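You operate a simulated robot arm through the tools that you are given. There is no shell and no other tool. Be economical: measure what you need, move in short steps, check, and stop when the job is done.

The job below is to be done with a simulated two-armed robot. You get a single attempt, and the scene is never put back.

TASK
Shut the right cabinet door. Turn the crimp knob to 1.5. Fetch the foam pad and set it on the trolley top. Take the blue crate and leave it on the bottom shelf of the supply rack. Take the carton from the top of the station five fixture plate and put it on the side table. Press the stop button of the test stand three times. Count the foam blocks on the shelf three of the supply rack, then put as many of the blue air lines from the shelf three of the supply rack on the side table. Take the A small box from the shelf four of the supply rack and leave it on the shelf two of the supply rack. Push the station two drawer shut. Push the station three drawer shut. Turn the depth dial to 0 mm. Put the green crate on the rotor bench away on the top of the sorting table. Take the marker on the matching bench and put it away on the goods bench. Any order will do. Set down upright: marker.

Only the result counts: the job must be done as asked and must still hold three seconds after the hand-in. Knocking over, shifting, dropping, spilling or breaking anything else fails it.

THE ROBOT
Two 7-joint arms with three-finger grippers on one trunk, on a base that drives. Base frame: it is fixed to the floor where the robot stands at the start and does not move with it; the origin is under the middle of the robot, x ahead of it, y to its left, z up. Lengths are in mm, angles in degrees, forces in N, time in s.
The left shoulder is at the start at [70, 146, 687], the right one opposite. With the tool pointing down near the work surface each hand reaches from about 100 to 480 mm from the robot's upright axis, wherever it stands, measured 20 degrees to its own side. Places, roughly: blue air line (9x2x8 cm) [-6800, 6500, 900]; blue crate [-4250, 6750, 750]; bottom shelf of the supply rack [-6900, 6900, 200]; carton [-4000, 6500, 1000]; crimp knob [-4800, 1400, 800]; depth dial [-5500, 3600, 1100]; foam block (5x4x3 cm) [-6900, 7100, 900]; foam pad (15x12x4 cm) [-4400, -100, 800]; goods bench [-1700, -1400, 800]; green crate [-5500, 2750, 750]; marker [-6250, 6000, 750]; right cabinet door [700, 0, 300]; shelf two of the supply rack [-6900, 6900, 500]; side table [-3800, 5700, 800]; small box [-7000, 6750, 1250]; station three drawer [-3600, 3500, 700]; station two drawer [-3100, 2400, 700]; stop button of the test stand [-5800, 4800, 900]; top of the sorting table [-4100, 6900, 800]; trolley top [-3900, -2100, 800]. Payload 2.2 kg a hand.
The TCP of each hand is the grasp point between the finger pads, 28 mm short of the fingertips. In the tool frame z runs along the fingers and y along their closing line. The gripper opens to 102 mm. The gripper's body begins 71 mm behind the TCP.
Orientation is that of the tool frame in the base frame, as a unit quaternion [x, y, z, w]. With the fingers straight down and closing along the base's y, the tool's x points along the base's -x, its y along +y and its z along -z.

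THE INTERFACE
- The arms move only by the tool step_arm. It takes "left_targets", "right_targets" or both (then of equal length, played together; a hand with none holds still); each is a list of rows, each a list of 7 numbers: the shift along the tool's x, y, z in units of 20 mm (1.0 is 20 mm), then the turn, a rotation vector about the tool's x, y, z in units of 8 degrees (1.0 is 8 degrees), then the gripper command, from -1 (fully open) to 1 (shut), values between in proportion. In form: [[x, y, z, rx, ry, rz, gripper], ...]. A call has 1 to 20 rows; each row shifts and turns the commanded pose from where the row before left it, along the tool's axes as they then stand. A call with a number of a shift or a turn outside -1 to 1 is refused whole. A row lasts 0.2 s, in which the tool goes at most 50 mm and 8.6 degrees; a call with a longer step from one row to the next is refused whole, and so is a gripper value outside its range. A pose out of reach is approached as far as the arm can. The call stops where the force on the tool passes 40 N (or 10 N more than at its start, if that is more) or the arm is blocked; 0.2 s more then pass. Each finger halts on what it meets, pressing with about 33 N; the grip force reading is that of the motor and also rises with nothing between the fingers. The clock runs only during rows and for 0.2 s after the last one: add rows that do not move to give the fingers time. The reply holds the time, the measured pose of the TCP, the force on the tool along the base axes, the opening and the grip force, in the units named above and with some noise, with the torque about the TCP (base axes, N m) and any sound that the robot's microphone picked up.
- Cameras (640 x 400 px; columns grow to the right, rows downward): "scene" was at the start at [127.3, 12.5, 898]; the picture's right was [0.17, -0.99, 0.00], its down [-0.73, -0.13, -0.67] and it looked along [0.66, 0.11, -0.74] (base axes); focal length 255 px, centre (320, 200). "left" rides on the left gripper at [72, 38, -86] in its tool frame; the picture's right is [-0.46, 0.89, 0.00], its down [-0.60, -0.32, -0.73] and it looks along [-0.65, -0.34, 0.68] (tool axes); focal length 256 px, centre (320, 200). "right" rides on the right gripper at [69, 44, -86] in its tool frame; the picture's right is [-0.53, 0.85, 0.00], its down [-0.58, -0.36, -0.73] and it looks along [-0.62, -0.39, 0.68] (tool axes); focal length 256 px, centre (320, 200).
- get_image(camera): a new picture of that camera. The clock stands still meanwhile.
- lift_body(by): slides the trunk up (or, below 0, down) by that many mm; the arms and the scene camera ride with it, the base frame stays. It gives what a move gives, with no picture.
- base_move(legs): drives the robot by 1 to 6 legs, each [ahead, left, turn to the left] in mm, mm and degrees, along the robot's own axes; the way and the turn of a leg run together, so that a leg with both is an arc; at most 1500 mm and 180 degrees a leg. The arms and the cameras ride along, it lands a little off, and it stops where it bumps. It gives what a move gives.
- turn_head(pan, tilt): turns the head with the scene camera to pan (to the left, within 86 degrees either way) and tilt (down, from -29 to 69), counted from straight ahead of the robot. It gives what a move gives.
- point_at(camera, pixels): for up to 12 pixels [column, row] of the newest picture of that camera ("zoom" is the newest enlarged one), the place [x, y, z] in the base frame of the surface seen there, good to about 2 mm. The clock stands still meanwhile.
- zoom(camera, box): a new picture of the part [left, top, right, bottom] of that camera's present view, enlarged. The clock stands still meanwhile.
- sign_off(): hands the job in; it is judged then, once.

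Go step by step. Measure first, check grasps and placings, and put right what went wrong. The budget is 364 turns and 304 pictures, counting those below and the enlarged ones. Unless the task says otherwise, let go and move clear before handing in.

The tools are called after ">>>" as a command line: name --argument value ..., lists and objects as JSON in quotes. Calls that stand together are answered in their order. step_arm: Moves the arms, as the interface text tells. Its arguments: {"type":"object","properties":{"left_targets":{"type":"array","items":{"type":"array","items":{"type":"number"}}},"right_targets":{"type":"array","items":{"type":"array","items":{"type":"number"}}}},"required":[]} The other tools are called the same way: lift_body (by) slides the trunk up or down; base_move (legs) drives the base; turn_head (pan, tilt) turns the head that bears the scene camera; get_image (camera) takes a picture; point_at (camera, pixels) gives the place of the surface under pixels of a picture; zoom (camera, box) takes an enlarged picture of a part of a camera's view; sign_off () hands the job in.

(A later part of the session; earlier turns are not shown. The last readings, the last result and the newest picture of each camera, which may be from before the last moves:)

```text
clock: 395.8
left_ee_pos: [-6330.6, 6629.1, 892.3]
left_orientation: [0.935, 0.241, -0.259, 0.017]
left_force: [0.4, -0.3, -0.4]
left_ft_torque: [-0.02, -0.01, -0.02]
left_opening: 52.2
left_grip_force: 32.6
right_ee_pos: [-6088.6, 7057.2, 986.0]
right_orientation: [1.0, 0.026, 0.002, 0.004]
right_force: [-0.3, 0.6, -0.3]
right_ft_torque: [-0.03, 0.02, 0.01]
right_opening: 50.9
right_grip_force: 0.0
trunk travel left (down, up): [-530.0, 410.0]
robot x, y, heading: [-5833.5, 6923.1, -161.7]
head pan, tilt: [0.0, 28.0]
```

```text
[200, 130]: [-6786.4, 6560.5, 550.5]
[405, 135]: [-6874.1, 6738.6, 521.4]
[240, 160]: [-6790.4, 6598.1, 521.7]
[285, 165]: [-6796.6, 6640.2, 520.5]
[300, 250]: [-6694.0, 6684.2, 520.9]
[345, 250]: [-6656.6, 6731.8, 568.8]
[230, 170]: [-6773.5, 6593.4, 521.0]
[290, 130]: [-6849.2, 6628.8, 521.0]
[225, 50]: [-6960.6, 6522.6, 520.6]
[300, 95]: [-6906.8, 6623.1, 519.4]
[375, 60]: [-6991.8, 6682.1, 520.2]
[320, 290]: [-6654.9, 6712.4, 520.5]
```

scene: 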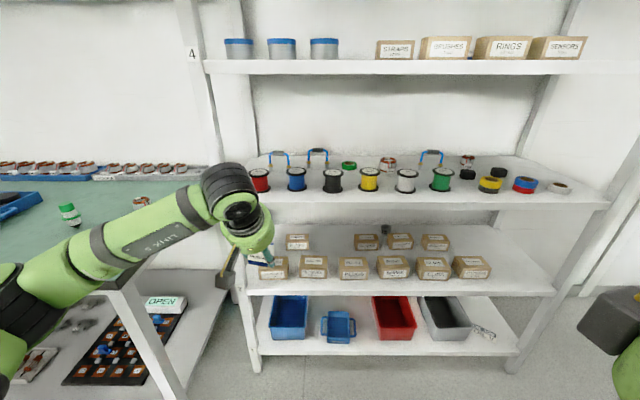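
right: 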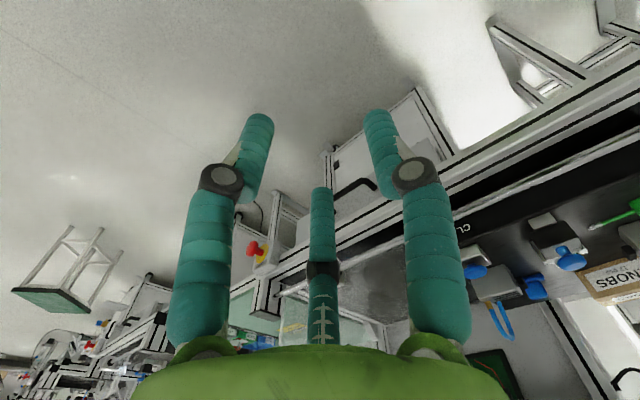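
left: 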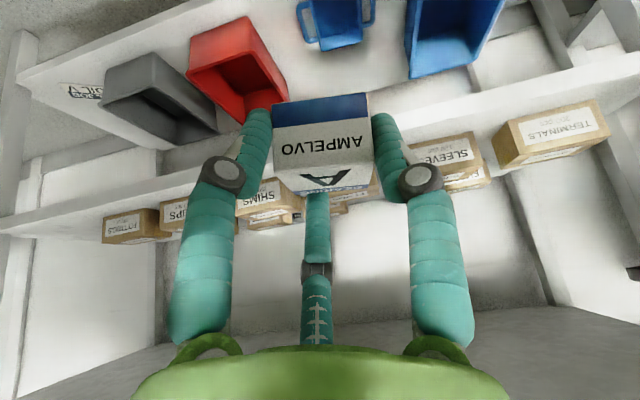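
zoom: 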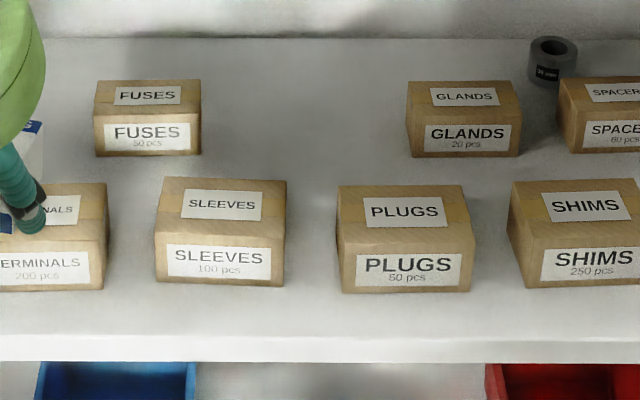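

>>> point_at --camera "zoom" --pixels '[[280, 185], [225, 225], [345, 195], [400, 230], [285, 280], [342, 288], [165, 180], [180, 100]]'

>>> point_at --camera "scene" --pixels '[[350, 195], [350, 203], [350, 188]]'

```text
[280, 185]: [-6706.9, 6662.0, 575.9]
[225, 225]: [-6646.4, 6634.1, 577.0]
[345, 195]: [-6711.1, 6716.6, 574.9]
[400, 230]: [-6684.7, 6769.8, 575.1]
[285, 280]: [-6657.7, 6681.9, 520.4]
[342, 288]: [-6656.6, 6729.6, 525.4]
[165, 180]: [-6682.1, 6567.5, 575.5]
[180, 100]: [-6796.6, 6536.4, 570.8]
```

```text
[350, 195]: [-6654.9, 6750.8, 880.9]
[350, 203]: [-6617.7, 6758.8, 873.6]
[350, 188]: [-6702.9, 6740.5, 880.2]
```

>>> base_move --legs '[[0, -175, 0]]'

>>> lift_body --by -285

>>> get_image --camera "left"

```text
clock: 397.3
left_ee_pos: [-6383.8, 6795.2, 893.1]
left_orientation: [0.935, 0.242, -0.259, 0.017]
left_force: [-0.5, 0.4, -0.5]
left_ft_torque: [0.01, 0.0, -0.01]
left_opening: 52.1
left_grip_force: 33.0
right_ee_pos: [-6145.6, 7223.7, 987.2]
right_orientation: [1.0, 0.028, 0.001, 0.005]
right_force: [-0.5, 0.3, 0.4]
right_ft_torque: [-0.03, -0.02, 0.0]
right_opening: 51.1
right_grip_force: 0.1
trunk travel left (down, up): [-530.0, 410.0]
robot x, y, heading: [-5886.7, 7090.9, -161.5]
head pan, tilt: [0.0, 28.0]
```

```text
clock: 400.1
left_ee_pos: [-6384.2, 6794.6, 608.2]
left_orientation: [0.935, 0.242, -0.259, 0.018]
left_force: [0.2, -0.4, -0.8]
left_ft_torque: [-0.04, 0.01, -0.02]
left_opening: 52.1
left_grip_force: 32.7
right_ee_pos: [-6144.9, 7223.3, 701.1]
right_orientation: [1.0, 0.027, 0.002, 0.003]
right_force: [0.0, 0.5, 0.0]
right_ft_torque: [-0.01, -0.01, 0.01]
right_opening: 51.0
right_grip_force: 0.1
trunk travel left (down, up): [-245.0, 695.0]
robot x, y, heading: [-5890.2, 7090.0, -161.4]
head pan, tilt: [0.0, 28.0]
```

```text
149 pictures are left
```

left: 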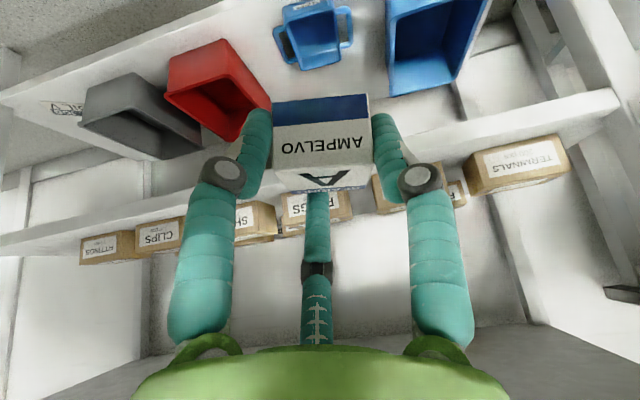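

>>> base_move --legs '[[235, -3, 0]]'

>>> get_image --camera "left"

>>> get_image --camera "scene"

```text
clock: 401.9
left_ee_pos: [-6611.8, 6719.0, 607.6]
left_orientation: [0.934, 0.245, -0.259, 0.018]
left_force: [0.3, -0.4, -0.9]
left_ft_torque: [0.02, -0.01, 0.01]
left_opening: 51.7
left_grip_force: 32.3
right_ee_pos: [-6373.9, 7148.9, 701.0]
right_orientation: [1.0, 0.031, 0.001, 0.005]
right_force: [0.0, 0.2, -0.4]
right_ft_torque: [-0.01, 0.0, 0.02]
right_opening: 51.0
right_grip_force: 0.1
trunk travel left (down, up): [-245.0, 695.0]
robot x, y, heading: [-6117.7, 7019.0, -161.5]
head pan, tilt: [0.0, 28.0]
```

```text
148 pictures are left
```

left: 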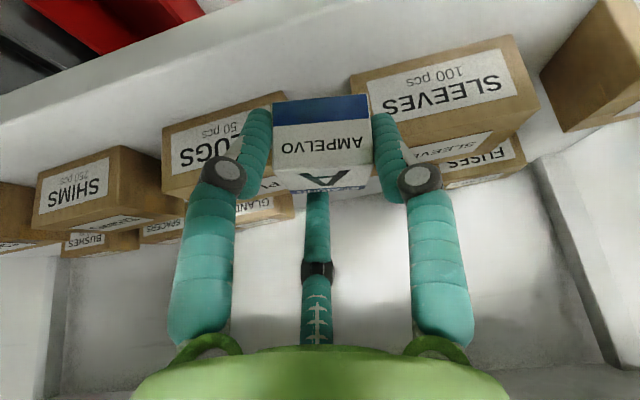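

```text
147 pictures are left
```

scene: 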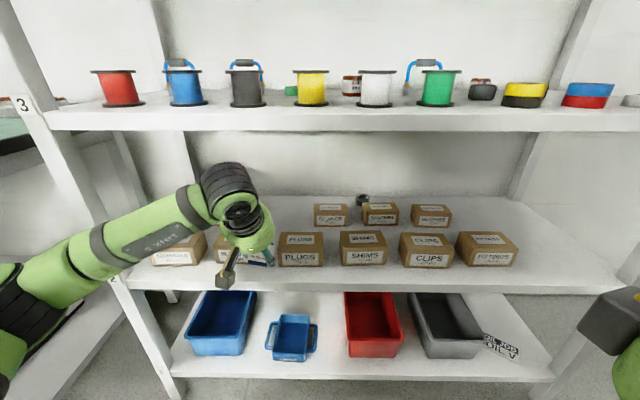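

>>> lift_body --by 7

>>> base_move --legs '[[120, -4, 0]]'

>>> get_image --camera "left"

```text
clock: 402.5
left_ee_pos: [-6610.5, 6720.7, 614.3]
left_orientation: [0.935, 0.244, -0.259, 0.018]
left_force: [0.0, -0.1, -1.1]
left_ft_torque: [0.02, -0.03, -0.02]
left_opening: 51.8
left_grip_force: 33.0
right_ee_pos: [-6372.9, 7150.0, 708.5]
right_orientation: [1.0, 0.03, 0.003, 0.005]
right_force: [0.1, 0.1, 0.1]
right_ft_torque: [0.04, 0.04, -0.03]
right_opening: 50.8
right_grip_force: 0.0
trunk travel left (down, up): [-252.0, 688.0]
robot x, y, heading: [-6115.8, 7014.7, -161.3]
head pan, tilt: [0.0, 28.0]
```

```text
clock: 403.7
left_ee_pos: [-6724.3, 6687.2, 615.1]
left_orientation: [0.935, 0.244, -0.258, 0.018]
left_force: [-0.4, 0.2, -0.8]
left_ft_torque: [0.0, 0.01, 0.03]
left_opening: 51.8
left_grip_force: 32.8
right_ee_pos: [-6487.3, 7114.6, 708.9]
right_orientation: [1.0, 0.031, 0.002, 0.004]
right_force: [-0.4, -0.3, -0.3]
right_ft_torque: [0.02, 0.03, 0.01]
right_opening: 50.9
right_grip_force: 0.0
trunk travel left (down, up): [-252.0, 688.0]
robot x, y, heading: [-6229.4, 6981.7, -161.2]
head pan, tilt: [0.0, 28.0]
```

```text
146 pictures are left
```

left: 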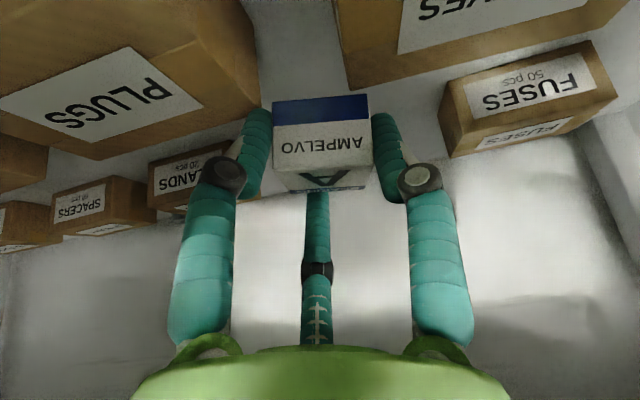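

>>> base_move --legs '[[118, -2, 0]]'

>>> lift_body --by -44

>>> get_image --camera "left"

```text
clock: 404.9
left_ee_pos: [-6839.5, 6649.4, 615.0]
left_orientation: [0.935, 0.244, -0.257, 0.018]
left_force: [0.4, 0.4, -0.5]
left_ft_torque: [-0.02, 0.01, 0.02]
left_opening: 51.5
left_grip_force: 32.9
right_ee_pos: [-6602.3, 7080.2, 708.9]
right_orientation: [1.0, 0.03, 0.001, 0.005]
right_force: [-0.2, 1.1, 0.0]
right_ft_torque: [0.01, 0.01, 0.01]
right_opening: 51.3
right_grip_force: 0.0
trunk travel left (down, up): [-252.0, 688.0]
robot x, y, heading: [-6349.7, 6947.6, -161.5]
head pan, tilt: [0.0, 28.0]
```

```text
clock: 405.8
left_ee_pos: [-6839.0, 6650.4, 571.0]
left_orientation: [0.935, 0.243, -0.258, 0.018]
left_force: [0.0, -0.1, -0.6]
left_ft_torque: [0.0, -0.02, -0.01]
left_opening: 51.7
left_grip_force: 32.7
right_ee_pos: [-6600.7, 7077.8, 665.1]
right_orientation: [1.0, 0.029, 0.002, 0.004]
right_force: [0.7, 0.2, 0.8]
right_ft_torque: [-0.01, -0.03, -0.01]
right_opening: 50.9
right_grip_force: 0.0
trunk travel left (down, up): [-208.0, 732.0]
robot x, y, heading: [-6346.8, 6946.4, -161.4]
head pan, tilt: [0.0, 28.0]
```

```text
145 pictures are left
```

left: 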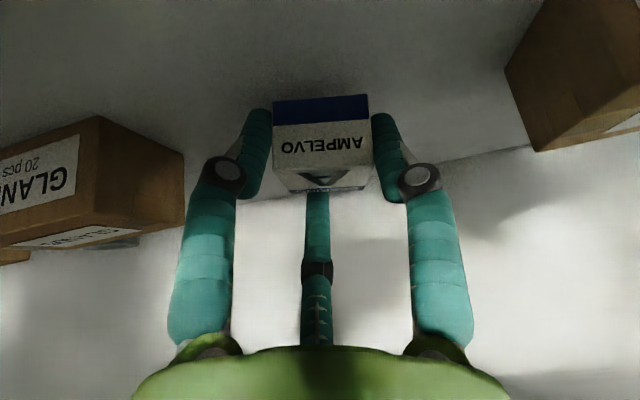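

>>> step_arm --left_targets '[[0.074, 0.014, 0.13, 0, 0, 0, 1], [0.074, 0.014, 0.13, 0, 0, 0, 1], [0.049, 0.009, 0.087, 0, 0, 0, 1], [0.049, 0.009, 0.087, 0, 0, 0, 1], [0, 0, 0, 0, 0, 0, 1]]'

>>> zoom --camera "left" --box '[220, 60, 420, 220]'

```text
clock: 407.0
left_ee_pos: [-6839.4, 6650.6, 560.8]
left_orientation: [0.935, 0.243, -0.259, 0.018]
left_force: [-0.2, 0.1, -1.0]
left_ft_torque: [-0.02, -0.01, 0.01]
left_opening: 51.7
left_grip_force: 33.4
right_ee_pos: [-6601.3, 7078.2, 664.4]
right_orientation: [1.0, 0.03, 0.002, 0.004]
right_force: [-0.3, 0.8, 0.4]
right_ft_torque: [0.03, 0.01, 0.0]
right_opening: 50.9
right_grip_force: 0.1
trunk travel left (down, up): [-208.0, 732.0]
robot x, y, heading: [-6344.8, 6948.8, -161.5]
head pan, tilt: [0.0, 28.0]
```

```text
2.50 times, centred on (320, 140) of left
```

zoom: 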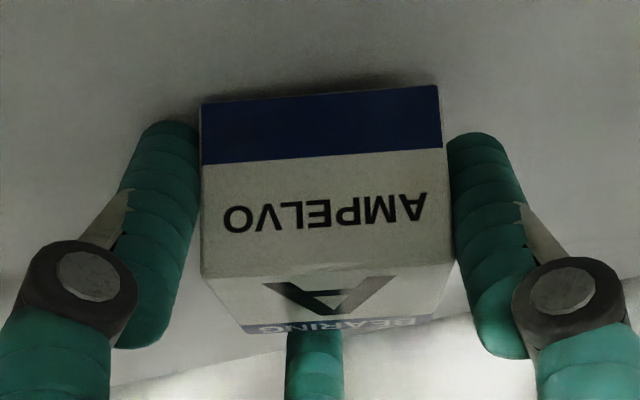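

Still no contact; lowering a little more.

>>> step_arm --left_targets '[[0.049, 0.009, 0.087, 0, 0, 0, 1], [0.049, 0.009, 0.087, 0, 0, 0, 1], [0, 0, 0, 0, 0, 0, 1]]'

>>> point_at --camera "left" --pixels '[[320, 85], [320, 98], [300, 100], [320, 140], [350, 180]]'

```text
clock: 407.8
left_ee_pos: [-6839.6, 6650.1, 559.4]
left_orientation: [0.933, 0.244, -0.262, 0.018]
left_force: [-1.9, -2.9, 11.5]
left_ft_torque: [0.02, 0.47, 0.12]
left_opening: 51.5
left_grip_force: 33.9
right_ee_pos: [-6600.1, 7078.9, 664.6]
right_orientation: [1.0, 0.03, 0.001, 0.005]
right_force: [-0.4, 0.6, -0.1]
right_ft_torque: [0.01, 0.01, -0.02]
right_opening: 51.0
right_grip_force: 0.1
trunk travel left (down, up): [-208.0, 732.0]
robot x, y, heading: [-6344.7, 6949.4, -161.2]
head pan, tilt: [0.0, 28.0]
```

```text
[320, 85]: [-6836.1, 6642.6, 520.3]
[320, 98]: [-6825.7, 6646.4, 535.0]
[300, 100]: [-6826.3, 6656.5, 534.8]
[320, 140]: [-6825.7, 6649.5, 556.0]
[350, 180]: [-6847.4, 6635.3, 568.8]
```

>>> zoom --camera "left" --box '[220, 60, 420, 220]'

>>> point_at --camera "zoom" --pixels '[[320, 110], [320, 98], [210, 115], [430, 100], [320, 260], [320, 272], [320, 300], [320, 320], [210, 265], [440, 255], [320, 80]]'

```text
2.50 times, centred on (320, 140) of left
```

zoom: 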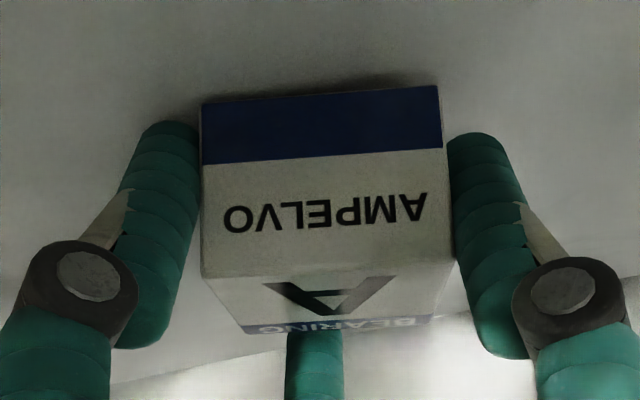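

```text
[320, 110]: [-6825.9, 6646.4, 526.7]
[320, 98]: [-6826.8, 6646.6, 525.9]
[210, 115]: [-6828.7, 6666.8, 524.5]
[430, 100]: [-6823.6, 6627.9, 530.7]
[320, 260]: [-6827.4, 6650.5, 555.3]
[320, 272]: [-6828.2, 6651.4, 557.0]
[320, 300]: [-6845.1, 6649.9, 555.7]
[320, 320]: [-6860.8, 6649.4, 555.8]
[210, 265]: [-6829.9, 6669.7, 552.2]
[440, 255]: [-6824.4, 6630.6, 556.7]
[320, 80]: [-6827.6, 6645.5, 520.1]
```

>>> step_arm --left_targets '[[0, 0, 0, 0, 0, 0, 0.3], [0, 0, 0, 0, 0, 0, 0.0], [0, 0, 0, 0, 0, 0, -0.4], [0, 0, 0, 0, 0, 0, -0.4], [0, 0, 0, 0, 0, 0, -0.4]]'

>>> get_image --camera "left"

```text
clock: 409.0
left_ee_pos: [-6838.7, 6652.0, 556.9]
left_orientation: [0.935, 0.243, -0.258, 0.018]
left_force: [0.8, -1.2, 1.2]
left_ft_torque: [-0.02, -0.09, -0.02]
left_opening: 73.1
left_grip_force: 0.1
right_ee_pos: [-6601.5, 7077.8, 663.8]
right_orientation: [1.0, 0.03, 0.001, 0.004]
right_force: [-0.1, 0.0, 0.5]
right_ft_torque: [0.0, 0.0, -0.02]
right_opening: 50.9
right_grip_force: 0.1
trunk travel left (down, up): [-208.0, 732.0]
robot x, y, heading: [-6348.9, 6944.9, -161.3]
head pan, tilt: [0.0, 28.0]
```

```text
142 pictures are left
```

left: 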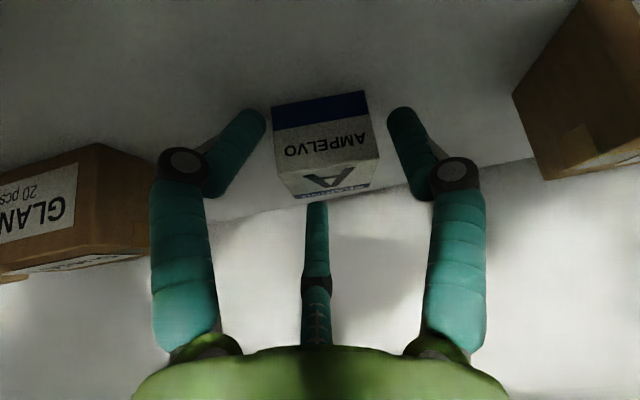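

>>> lift_body --by 56

>>> step_arm --left_targets '[[0, 0, 0, 0, 0, 0, 0.5], [0, 0, 0, 0, 0, 0, 1], [0, 0, 0, 0, 0, 0, 1]]'

>>> get_image --camera "left"

>>> base_move --legs '[[-480, 8, 0]]'

>>> get_image --camera "scene"

```text
clock: 410.0
left_ee_pos: [-6838.8, 6650.8, 613.9]
left_orientation: [0.934, 0.244, -0.259, 0.019]
left_force: [0.3, -0.4, 0.3]
left_ft_torque: [0.0, 0.01, -0.01]
left_opening: 71.4
left_grip_force: 0.1
right_ee_pos: [-6601.3, 7078.5, 720.8]
right_orientation: [1.0, 0.03, 0.003, 0.004]
right_force: [-0.3, 1.0, 0.2]
right_ft_torque: [0.03, -0.01, 0.0]
right_opening: 51.1
right_grip_force: 0.1
trunk travel left (down, up): [-264.0, 676.0]
robot x, y, heading: [-6342.1, 6947.3, -161.5]
head pan, tilt: [0.0, 28.0]
```

```text
clock: 410.8
left_ee_pos: [-6838.6, 6650.8, 613.1]
left_orientation: [0.934, 0.244, -0.259, 0.018]
left_force: [1.2, 0.0, 0.3]
left_ft_torque: [0.03, 0.0, -0.01]
left_opening: 2.1
left_grip_force: 31.3
right_ee_pos: [-6600.9, 7078.2, 720.2]
right_orientation: [1.0, 0.029, 0.002, 0.004]
right_force: [0.1, 0.0, -0.1]
right_ft_torque: [0.01, 0.01, -0.03]
right_opening: 51.2
right_grip_force: 0.1
trunk travel left (down, up): [-264.0, 676.0]
robot x, y, heading: [-6348.1, 6946.6, -161.4]
head pan, tilt: [0.0, 28.0]
```

```text
141 pictures are left
```

left: 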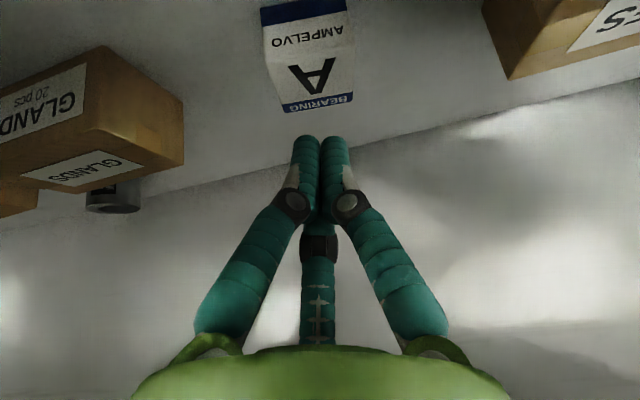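

```text
clock: 413.6
left_ee_pos: [-6387.2, 6796.9, 613.0]
left_orientation: [0.936, 0.24, -0.259, 0.017]
left_force: [0.0, 0.3, -0.2]
left_ft_torque: [0.02, 0.0, 0.01]
left_opening: 2.1
left_grip_force: 31.4
right_ee_pos: [-6144.2, 7223.1, 720.8]
right_orientation: [1.0, 0.026, 0.002, 0.004]
right_force: [0.1, -0.3, -0.3]
right_ft_torque: [-0.04, 0.03, -0.02]
right_opening: 50.9
right_grip_force: 0.1
trunk travel left (down, up): [-264.0, 676.0]
robot x, y, heading: [-5892.1, 7088.2, -161.8]
head pan, tilt: [0.0, 28.0]
```

```text
140 pictures are left
```

scene: 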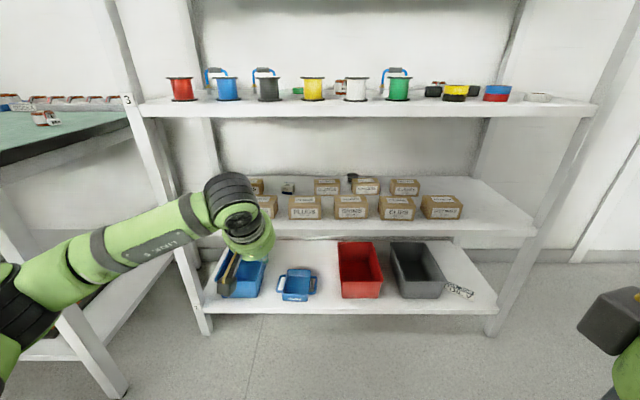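

Box A stands on shelf two. Next, two air lines: I'll take one with each hand, so I raise the trunk and reorient both hands for a bar grip across depth.

>>> lift_body --by 300

>>> step_arm --left_targets '[[0, 0, 0, 0, 0, 0.65, 0], [0, 0, 0, 0, 0, 0.65, 0], [0, 0, 0, 0, 1, 0, 0], [0, 0, 0, 0, 1, 0, 0], [0, 0, 0, 0, 1, 0, 0], [0, 0, 0, 0, 0.75, 0, 0], [0, 0, 0, 0, 0, -1, 0], [0, 0, 0, 0, 0, -1, 0], [0, 0, 0, 0, 0, -1, 0], [0, 0, 0, 0, 0, -1, 0], [0, 0, 0, 0, 0, -1, 0], [0, 0, 0, 0, 0, -1, 0], [0, 0, 0, 0, 0, -1, 0], [0, 0, 0, 0, 0, -1, 0], [0, 0, 0, 0, 0, -1, 0], [0, 0, 0, 0, 0, -1, 0], [0, 0, 0, 0, 0, -0.8, 0]]' --right_targets '[[-1, 0, 0, 0, 0, 0, 0], [-1, 0, 0, 0, 0, 0, 0], [-1, 0, 0, 0, 0, 0, 0], [-1, 0, 0, 0, 0, 0, 0], [-1, 0, 0, 0, 0, 0, 0], [-1, 0, 0, 0, 0, 0, 0], [-1, 0, 0, 0, 0, 1, 0], [0, 0, 0, 0, 0, 1, 0], [0, 0, 0, 0, 0, 1, 0], [0, 0, 0, 0, 0, 1, 0], [0, 0, 0, 0, 0, 1, 0], [0, 0, 0, 0, 0, 1, 0], [0, 0, 0, 0, 0, 1, 0], [0, 0, 0, 0, 0, 1, 0], [0, 0, 0, 0, 0, 1, 0], [0, 0, 0, 0, 0, 1, 0], [0, 0, 0, 0, 0, 0.4, 0]]'

>>> get_image --camera "scene"

```text
clock: 416.6
left_ee_pos: [-6387.5, 6796.7, 913.7]
left_orientation: [0.935, 0.241, -0.259, 0.017]
left_force: [-0.1, 0.2, -0.2]
left_ft_torque: [0.03, 0.04, 0.01]
left_opening: 1.8
left_grip_force: 31.7
right_ee_pos: [-6144.7, 7222.3, 1019.5]
right_orientation: [1.0, 0.027, 0.002, 0.005]
right_force: [-0.1, -0.3, 0.0]
right_ft_torque: [0.04, 0.01, -0.01]
right_opening: 51.0
right_grip_force: 0.1
trunk travel left (down, up): [-564.0, 376.0]
robot x, y, heading: [-5889.6, 7091.6, -161.7]
head pan, tilt: [0.0, 28.0]
```

```text
clock: 420.2
left_ee_pos: [-6386.2, 6795.1, 912.7]
left_orientation: [0.61, 0.793, 0.0, -0.001]
left_force: [-0.1, 0.2, -1.3]
left_ft_torque: [0.0, -0.05, 0.0]
left_opening: 50.8
left_grip_force: 0.0
right_ee_pos: [-6285.7, 7214.9, 1018.8]
right_orientation: [0.764, -0.645, 0.005, 0.002]
right_force: [-0.1, -0.3, -0.3]
right_ft_torque: [-0.01, -0.02, 0.02]
right_opening: 50.9
right_grip_force: 0.2
trunk travel left (down, up): [-564.0, 376.0]
robot x, y, heading: [-5888.8, 7089.7, -161.9]
head pan, tilt: [0.0, 28.0]
```

```text
139 pictures are left
```

scene: 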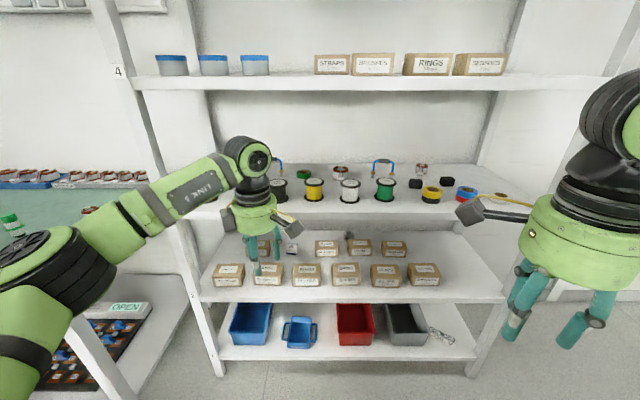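

>>> step_arm --left_targets '[[-0.5, -0.1, -0.46, 0, 0, 0, 0], [-0.5, -0.1, -0.46, 0, 0, 0, 0], [-0.5, -0.1, -0.46, 0, 0, 0, 0], [-0.5, -0.1, -0.46, 0, 0, 0, 0], [-0.5, -0.1, -0.46, 0, 0, 0, 0], [-0.5, -0.1, -0.46, 0, 0, 0, 0], [-0.5, -0.1, -0.46, 0, 0, 0, 0], [-0.5, 0, -0.46, 0, 0, 0, 0], [0, 0, 0, 0, 0, 0, 0], [0, 0, 0, 0, 0, 0, 0], [0, 0, 0, 0, 0, 0, 0], [0, 0, 0, 1, 0, 0, 0], [0, 0, 0, 1, 0, 0, 0], [0, 0, 0, 1, 0, 0, 0], [0, 0, 0, 1, 0, 0, 0], [0, 0, 0, 1, 0, 0, 0]]' --right_targets '[[0.25, 1, 0.21, 0, 0, 0, 0], [0.25, 1, 0.21, 0, 0, 0, 0], [0.25, 1, 0.21, 0, 0, 0, 0], [0.25, 1, 0.21, 0, 0, 0, 0], [0.25, 1, 0.21, 0, 0, 0, 0], [0.25, 1, 0.21, 0, 0, 0, 0], [0.25, 1, 0.21, 0, 0, 0, 0], [0.25, 1, 0.21, 0, 0, 0, 0], [0, 1, 0, 0, 0, 0, 0], [0, 1, 0, 0, 0, 0, 0], [0, 1, 0, 0, 0, 0, 0], [0, 0, 0, -1, 0, 0, 0], [0, 0, 0, -1, 0, 0, 0], [0, 0, 0, -1, 0, 0, 0], [0, 0, 0, -1, 0, 0, 0], [0, 0, 0, -1, 0, 0, 0]]'

>>> get_image --camera "scene"

```text
clock: 423.6
left_ee_pos: [-6379.6, 6716.3, 987.0]
left_orientation: [0.572, 0.745, -0.271, -0.21]
left_force: [0.1, -0.2, -0.3]
left_ft_torque: [0.03, 0.02, 0.01]
left_opening: 50.8
left_grip_force: 0.0
right_ee_pos: [-6495.7, 7138.1, 986.5]
right_orientation: [0.718, -0.606, -0.217, 0.265]
right_force: [-0.2, 0.1, 0.0]
right_ft_torque: [0.0, 0.01, -0.01]
right_opening: 51.1
right_grip_force: 0.0
trunk travel left (down, up): [-564.0, 376.0]
robot x, y, heading: [-5889.6, 7091.4, -161.7]
head pan, tilt: [0.0, 28.0]
```

```text
138 pictures are left
```

scene: 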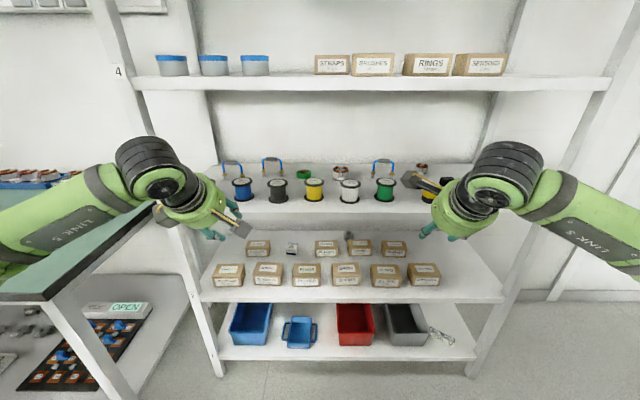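

>>> zoom --camera "scene" --box '[215, 150, 405, 205]'

>>> point_at --camera "zoom" --pixels '[[175, 33], [203, 33], [189, 33], [158, 85], [219, 85], [555, 36], [584, 38], [570, 37], [540, 85], [600, 88], [60, 40], [40, 85]]'

```text
3.37 times, centred on (310, 178) of scene
```

zoom: 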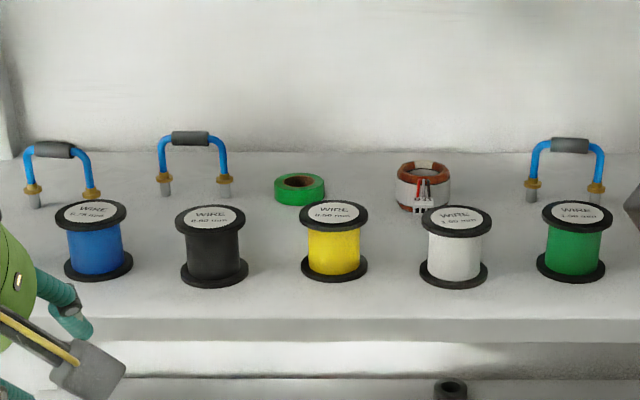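

```text
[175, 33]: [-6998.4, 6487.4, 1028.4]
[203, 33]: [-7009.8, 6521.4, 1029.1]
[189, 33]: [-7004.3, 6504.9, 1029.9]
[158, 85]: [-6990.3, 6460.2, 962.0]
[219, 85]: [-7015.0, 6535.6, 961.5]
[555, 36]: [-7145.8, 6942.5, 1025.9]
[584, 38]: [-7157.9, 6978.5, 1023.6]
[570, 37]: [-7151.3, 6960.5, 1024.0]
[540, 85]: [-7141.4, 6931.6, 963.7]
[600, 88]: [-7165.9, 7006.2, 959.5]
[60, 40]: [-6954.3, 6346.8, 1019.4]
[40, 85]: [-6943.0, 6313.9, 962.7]
```

>>> point_at --camera "zoom" --pixels '[[176, 138], [204, 138], [190, 138], [164, 190], [222, 188], [556, 145], [584, 147], [570, 146], [533, 195], [595, 192], [54, 150], [190, 130]]'

```text
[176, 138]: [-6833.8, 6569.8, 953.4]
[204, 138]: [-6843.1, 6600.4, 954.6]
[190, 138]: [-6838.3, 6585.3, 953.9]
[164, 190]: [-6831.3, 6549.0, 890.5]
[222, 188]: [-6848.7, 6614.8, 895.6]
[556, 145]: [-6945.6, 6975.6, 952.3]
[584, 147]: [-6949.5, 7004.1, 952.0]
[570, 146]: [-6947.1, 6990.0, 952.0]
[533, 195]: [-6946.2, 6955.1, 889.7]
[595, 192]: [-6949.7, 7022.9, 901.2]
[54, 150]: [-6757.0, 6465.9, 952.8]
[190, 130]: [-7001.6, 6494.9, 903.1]
```

>>> step_arm --left_targets '[[0.5, 0, 0, 0, 0, 0, 0], [0.45, 0, 0, 0, 0, 0, 0]]'

>>> base_move --legs '[[380, -2, 0]]'

>>> get_image --camera "scene"

>>> get_image --camera "left"

>>> get_image --camera "right"

```text
clock: 424.2
left_ee_pos: [-6384.7, 6734.1, 986.9]
left_orientation: [0.573, 0.745, -0.271, -0.21]
left_force: [-1.0, 0.2, 0.2]
left_ft_torque: [-0.01, -0.01, 0.01]
left_opening: 51.3
left_grip_force: 0.0
right_ee_pos: [-6494.4, 7139.6, 984.7]
right_orientation: [0.718, -0.607, -0.215, 0.264]
right_force: [0.3, -0.1, 0.2]
right_ft_torque: [0.03, 0.01, 0.01]
right_opening: 51.2
right_grip_force: 0.0
trunk travel left (down, up): [-564.0, 376.0]
robot x, y, heading: [-5890.5, 7088.1, -161.9]
head pan, tilt: [0.0, 28.0]
```

```text
clock: 426.6
left_ee_pos: [-6746.5, 6617.9, 985.6]
left_orientation: [0.574, 0.744, -0.271, -0.21]
left_force: [0.9, 0.5, 0.0]
left_ft_torque: [0.02, 0.01, -0.02]
left_opening: 51.1
left_grip_force: 0.2
right_ee_pos: [-6858.1, 7021.8, 985.4]
right_orientation: [0.718, -0.607, -0.216, 0.264]
right_force: [0.6, -0.2, -0.6]
right_ft_torque: [0.03, 0.0, -0.03]
right_opening: 51.1
right_grip_force: 0.1
trunk travel left (down, up): [-564.0, 376.0]
robot x, y, heading: [-6255.1, 6972.0, -162.1]
head pan, tilt: [0.0, 28.0]
```

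```text
136 pictures are left
```

scene: 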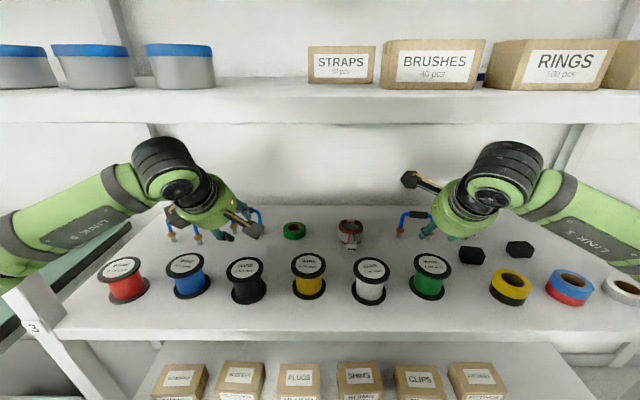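

```text
135 pictures are left
```

left: 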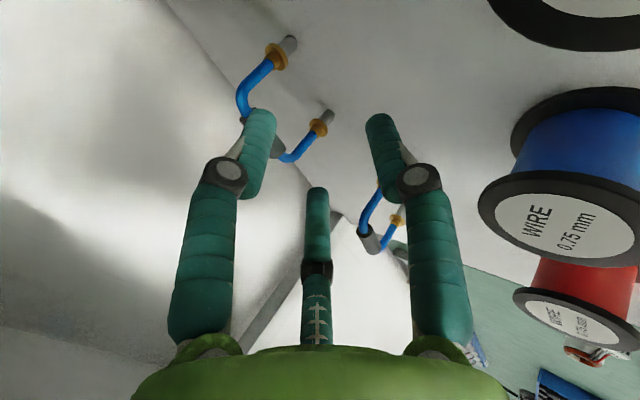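

```text
134 pictures are left
```

right: 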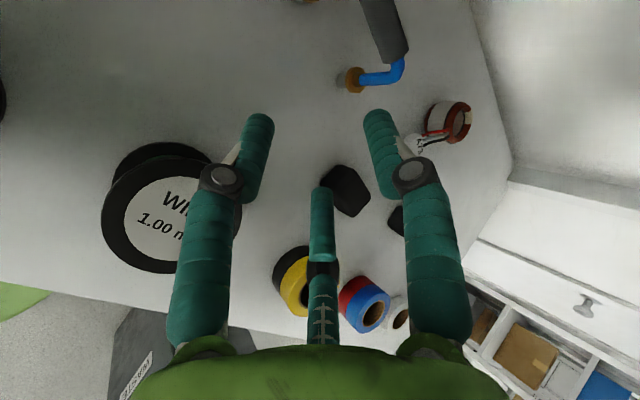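

>>> base_move --legs '[[101, 0, 0]]'

>>> get_image --camera "left"

>>> get_image --camera "right"

```text
clock: 427.9
left_ee_pos: [-6835.5, 6593.2, 993.3]
left_orientation: [0.568, 0.746, -0.278, -0.208]
left_force: [0.0, 0.1, -0.8]
left_ft_torque: [0.0, 0.02, 0.01]
left_opening: 51.0
left_grip_force: 0.1
right_ee_pos: [-6946.5, 7001.8, 990.8]
right_orientation: [0.716, -0.607, -0.216, 0.271]
right_force: [-0.1, 0.2, -0.3]
right_ft_torque: [0.02, -0.01, 0.02]
right_opening: 51.2
right_grip_force: 0.0
trunk travel left (down, up): [-564.0, 376.0]
robot x, y, heading: [-6349.3, 6943.9, -161.6]
head pan, tilt: [0.0, 28.0]
stopped in leg 1: the robot was blocked; the commanded pose is now the measured one
```

```text
133 pictures are left
```

left: 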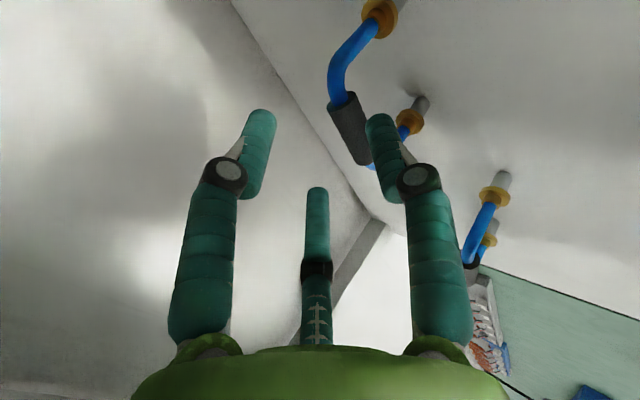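

```text
132 pictures are left
```

right: 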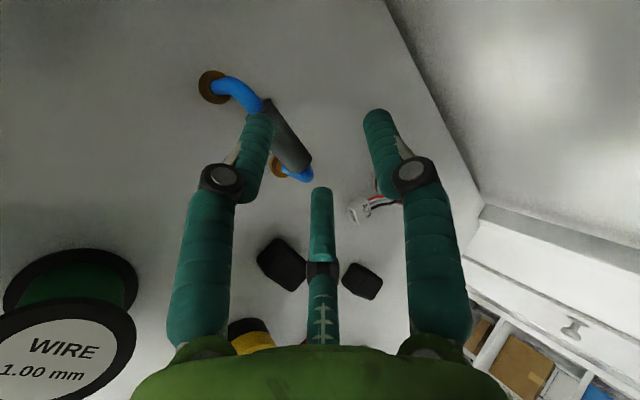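

>>> get_image --camera "scene"

>>> turn_head --pan 60 --tilt 25

>>> get_image --camera "scene"

>>> turn_head --pan -60 --tilt 25

>>> get_image --camera "scene"

```text
131 pictures are left
```

scene: 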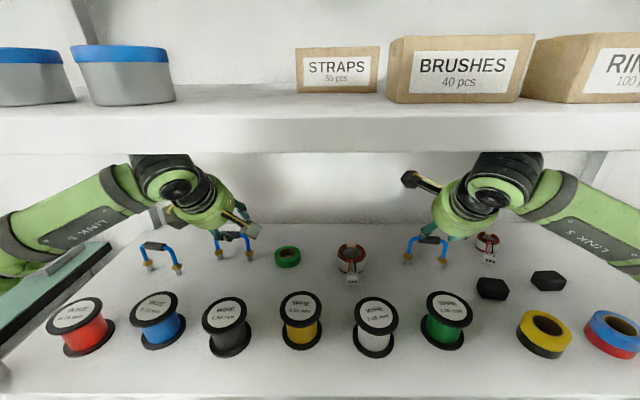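

```text
clock: 429.2
left_ee_pos: [-6834.4, 6595.9, 993.1]
left_orientation: [0.57, 0.744, -0.279, -0.208]
left_force: [0.8, -0.4, 0.0]
left_ft_torque: [0.02, 0.04, 0.01]
left_opening: 50.8
left_grip_force: 0.0
right_ee_pos: [-6945.6, 7001.5, 991.6]
right_orientation: [0.714, -0.608, -0.216, 0.272]
right_force: [-0.4, -0.5, 1.1]
right_ft_torque: [0.01, -0.02, -0.03]
right_opening: 50.9
right_grip_force: 0.2
trunk travel left (down, up): [-564.0, 376.0]
robot x, y, heading: [-6350.3, 6943.5, -161.6]
head pan, tilt: [60.0, 25.0]
```

```text
130 pictures are left
```

scene: 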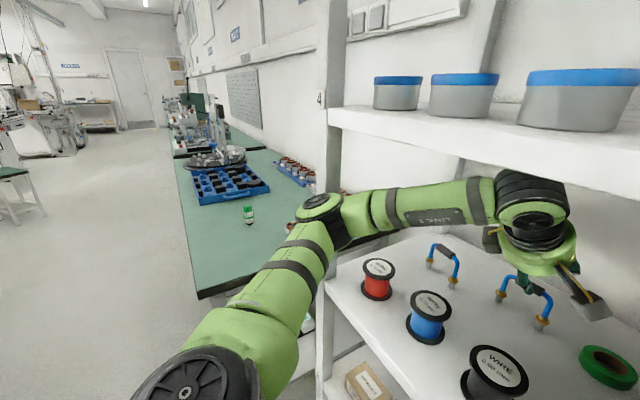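

```text
clock: 431.2
left_ee_pos: [-6834.5, 6594.3, 994.4]
left_orientation: [0.57, 0.745, -0.277, -0.208]
left_force: [0.2, -0.2, -0.1]
left_ft_torque: [-0.02, -0.04, 0.04]
left_opening: 50.9
left_grip_force: 0.0
right_ee_pos: [-6946.5, 7003.0, 991.3]
right_orientation: [0.714, -0.608, -0.216, 0.272]
right_force: [0.1, 0.9, -0.7]
right_ft_torque: [0.02, 0.01, -0.02]
right_opening: 50.9
right_grip_force: 0.1
trunk travel left (down, up): [-564.0, 376.0]
robot x, y, heading: [-6349.4, 6939.2, -162.1]
head pan, tilt: [-60.0, 25.0]
```

```text
129 pictures are left
```

scene: 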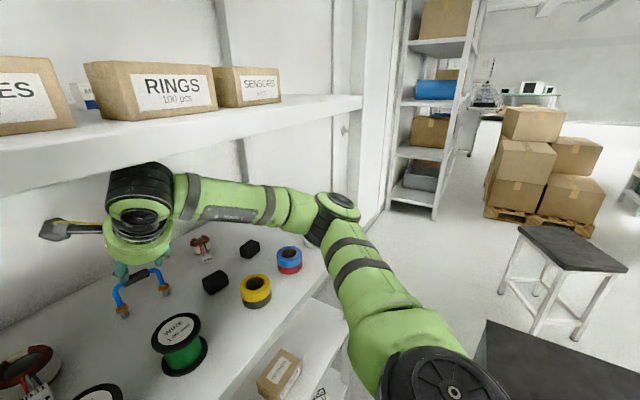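

Both elbows just touched the rack's posts (no tool force). I'll ease the base back 12 mm and finish with the arms.

>>> base_move --legs '[[-12, 0, 0]]'

>>> step_arm --left_targets '[[-0.17, -0.44, 0.37, 0, 0, 0, 0], [-0.18, -0.44, 0.37, 0, 0, 0, 0], [0, 0, 0, 0, 0, 0, 0]]' --right_targets '[[0.27, 0.42, 0.36, 0, 0, 0, 0], [0.28, 0.42, 0.35, 0, 0, 0, 0], [0, 0, 0, 0, 0, 0, 0]]'

>>> get_image --camera "left"

>>> get_image --camera "right"

```text
clock: 432.0
left_ee_pos: [-6831.7, 6595.9, 985.9]
left_orientation: [0.573, 0.745, -0.272, -0.206]
left_force: [-0.2, 0.7, -0.2]
left_ft_torque: [0.02, -0.03, 0.03]
left_opening: 51.0
left_grip_force: 0.0
right_ee_pos: [-6943.7, 7003.1, 985.7]
right_orientation: [0.716, -0.608, -0.213, 0.267]
right_force: [-0.1, -0.4, 0.9]
right_ft_torque: [0.05, -0.02, 0.04]
right_opening: 51.1
right_grip_force: 0.0
trunk travel left (down, up): [-564.0, 376.0]
robot x, y, heading: [-6341.5, 6946.4, -161.8]
head pan, tilt: [-60.0, 25.0]
```

```text
clock: 432.8
left_ee_pos: [-6848.9, 6579.7, 987.0]
left_orientation: [0.572, 0.745, -0.274, -0.208]
left_force: [-0.9, 0.3, 0.5]
left_ft_torque: [-0.03, 0.05, -0.02]
left_opening: 51.1
left_grip_force: 0.0
right_ee_pos: [-6959.6, 6985.0, 986.7]
right_orientation: [0.717, -0.607, -0.216, 0.267]
right_force: [0.0, -0.5, 0.5]
right_ft_torque: [-0.01, -0.03, -0.06]
right_opening: 51.2
right_grip_force: 0.1
trunk travel left (down, up): [-564.0, 376.0]
robot x, y, heading: [-6334.1, 6945.6, -162.1]
head pan, tilt: [-60.0, 25.0]
```

```text
128 pictures are left
```

left: 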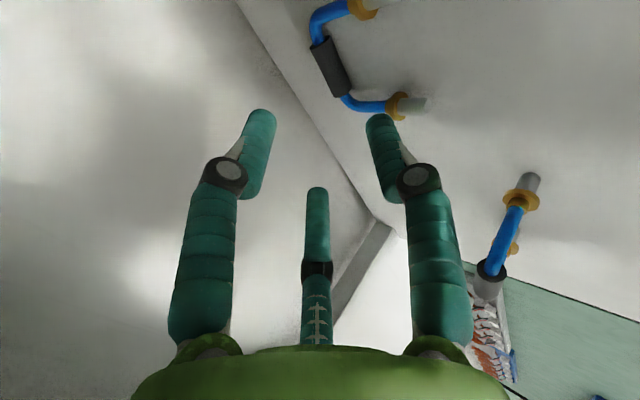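

```text
127 pictures are left
```

right: 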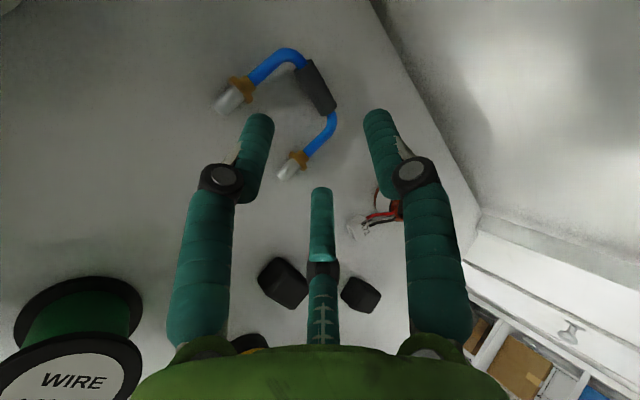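

>>> point_at --camera "left" --pixels '[[333, 68], [323, 46], [343, 90], [326, 70], [340, 65]]'

>>> point_at --camera "right" --pixels '[[315, 88], [302, 70], [328, 106], [310, 92], [321, 84]]'

```text
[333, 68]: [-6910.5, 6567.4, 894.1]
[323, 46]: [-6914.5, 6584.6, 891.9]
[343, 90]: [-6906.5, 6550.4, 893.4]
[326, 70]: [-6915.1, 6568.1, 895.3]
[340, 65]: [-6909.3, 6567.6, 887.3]
```

```text
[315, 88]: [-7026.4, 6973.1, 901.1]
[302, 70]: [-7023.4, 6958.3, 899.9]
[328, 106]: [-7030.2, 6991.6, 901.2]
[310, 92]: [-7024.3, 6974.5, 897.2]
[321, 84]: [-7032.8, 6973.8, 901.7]
```

The two lines have tipped backward and now lie flat behind (sleeves at z≈894). I'll reduce tilt to 25°, move over the lying sleeves and come down.

>>> step_arm --left_targets '[[0, 0, 0, -0.95, 0, 0, 0.3], [0, 0, 0, -0.925, 0, 0, 0.3], [0.1, -0.89, 0.417, 0, 0, 0, 0.3], [0.1, -0.89, 0.417, 0, 0, 0, 0.3], [0.1, -0.89, 0.417, 0, 0, 0, 0.3], [0, 0.423, 0.906, 0, 0, 0, 0.3], [0, 0.423, 0.906, 0, 0, 0, 0.3]]' --right_targets '[[0, 0, 0, 0.95, 0, 0, 0.3], [0, 0, 0, 0.925, 0, 0, 0.3], [-0.18, 0.83, 0.388, 0, 0, 0, 0.3], [-0.18, 0.83, 0.388, 0, 0, 0, 0.3], [-0.19, 0.83, 0.388, 0, 0, 0, 0.3], [0, -0.423, 0.906, 0, 0, 0, 0.3], [0, -0.423, 0.906, 0, 0, 0, 0.3]]'

>>> get_image --camera "left"

>>> get_image --camera "right"

```text
clock: 434.4
left_ee_pos: [-6910.3, 6568.2, 943.0]
left_orientation: [0.595, 0.775, -0.17, -0.132]
left_force: [-0.6, 0.3, -0.1]
left_ft_torque: [0.0, -0.02, 0.01]
left_opening: 35.8
left_grip_force: 0.2
right_ee_pos: [-7021.6, 6982.9, 947.4]
right_orientation: [0.745, -0.631, -0.135, 0.168]
right_force: [-0.6, -0.5, 0.7]
right_ft_torque: [0.04, -0.01, -0.01]
right_opening: 35.7
right_grip_force: 0.0
trunk travel left (down, up): [-564.0, 376.0]
robot x, y, heading: [-6336.6, 6944.5, -162.1]
head pan, tilt: [-60.0, 25.0]
```

```text
126 pictures are left
```

left: 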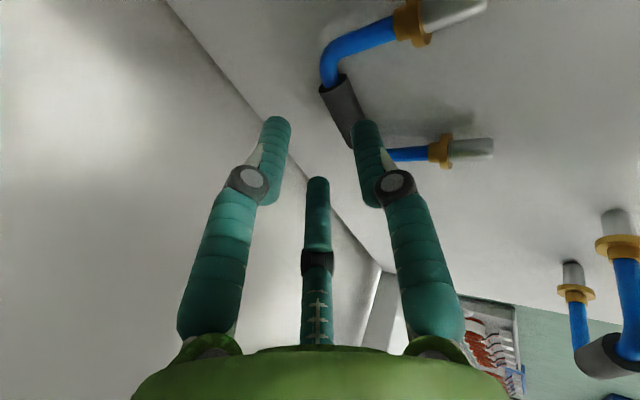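

```text
125 pictures are left
```

right: 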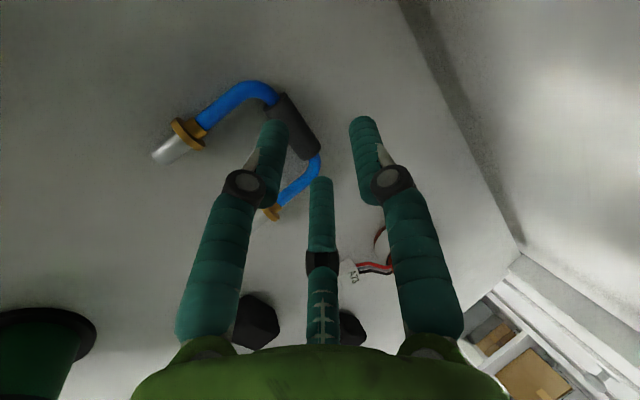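

>>> point_at --camera "left" --pixels '[[338, 98], [330, 85], [350, 125], [345, 95], [332, 102], [262, 110], [420, 155]]'

>>> point_at --camera "right" --pixels '[[298, 125], [285, 105], [310, 145], [293, 130], [304, 118], [400, 60]]'

```text
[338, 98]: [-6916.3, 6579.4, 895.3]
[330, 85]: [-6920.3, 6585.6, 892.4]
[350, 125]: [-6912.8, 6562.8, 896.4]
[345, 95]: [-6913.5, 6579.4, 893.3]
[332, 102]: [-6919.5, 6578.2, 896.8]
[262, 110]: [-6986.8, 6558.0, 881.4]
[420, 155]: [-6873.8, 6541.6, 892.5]
```

```text
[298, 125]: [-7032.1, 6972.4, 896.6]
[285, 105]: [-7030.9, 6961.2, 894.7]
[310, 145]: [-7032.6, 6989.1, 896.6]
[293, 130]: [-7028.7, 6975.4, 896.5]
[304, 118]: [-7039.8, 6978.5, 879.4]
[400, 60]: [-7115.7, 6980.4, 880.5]
```

>>> step_arm --left_targets '[[0, 0.31, 0.657, 0, 0, 0, 0.3], [0, 0.31, 0.657, 0, 0, 0, 0.3], [0, 0, 0, 0, 0, 0, 0.3]]' --right_targets '[[0.15, -0.46, 0.8, 0, 0, 0, 0.3], [0.15, -0.46, 0.81, 0, 0, 0, 0.3], [0, 0, 0, 0, 0, 0, 0.3]]'

>>> get_image --camera "left"

>>> get_image --camera "right"

```text
clock: 435.2
left_ee_pos: [-6907.0, 6568.4, 918.7]
left_orientation: [0.594, 0.775, -0.172, -0.134]
left_force: [-0.8, -0.5, 1.6]
left_ft_torque: [0.02, -0.03, 0.02]
left_opening: 34.8
left_grip_force: 0.0
right_ee_pos: [-7011.8, 6978.3, 911.9]
right_orientation: [0.746, -0.629, -0.135, 0.17]
right_force: [4.3, 7.4, 20.3]
right_ft_torque: [0.09, -0.27, 0.46]
right_opening: 37.4
right_grip_force: 0.4
trunk travel left (down, up): [-564.0, 376.0]
robot x, y, heading: [-6340.1, 6944.9, -162.1]
head pan, tilt: [-60.0, 25.0]
```

```text
124 pictures are left
```

left: 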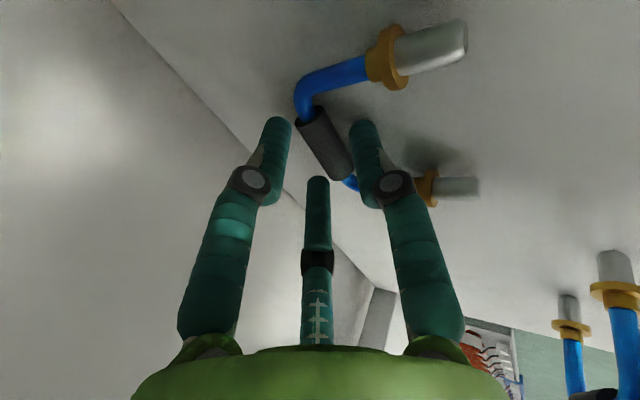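

```text
123 pictures are left
```

right: 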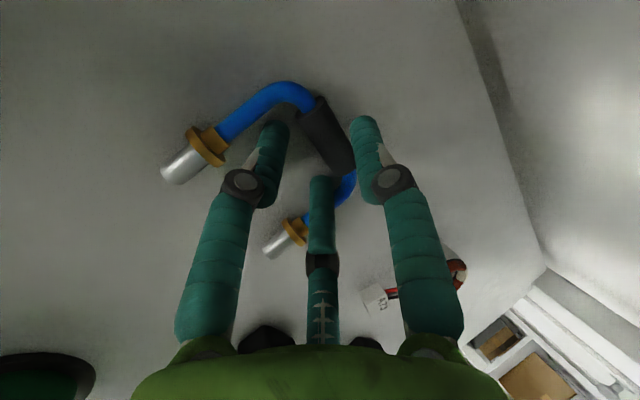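

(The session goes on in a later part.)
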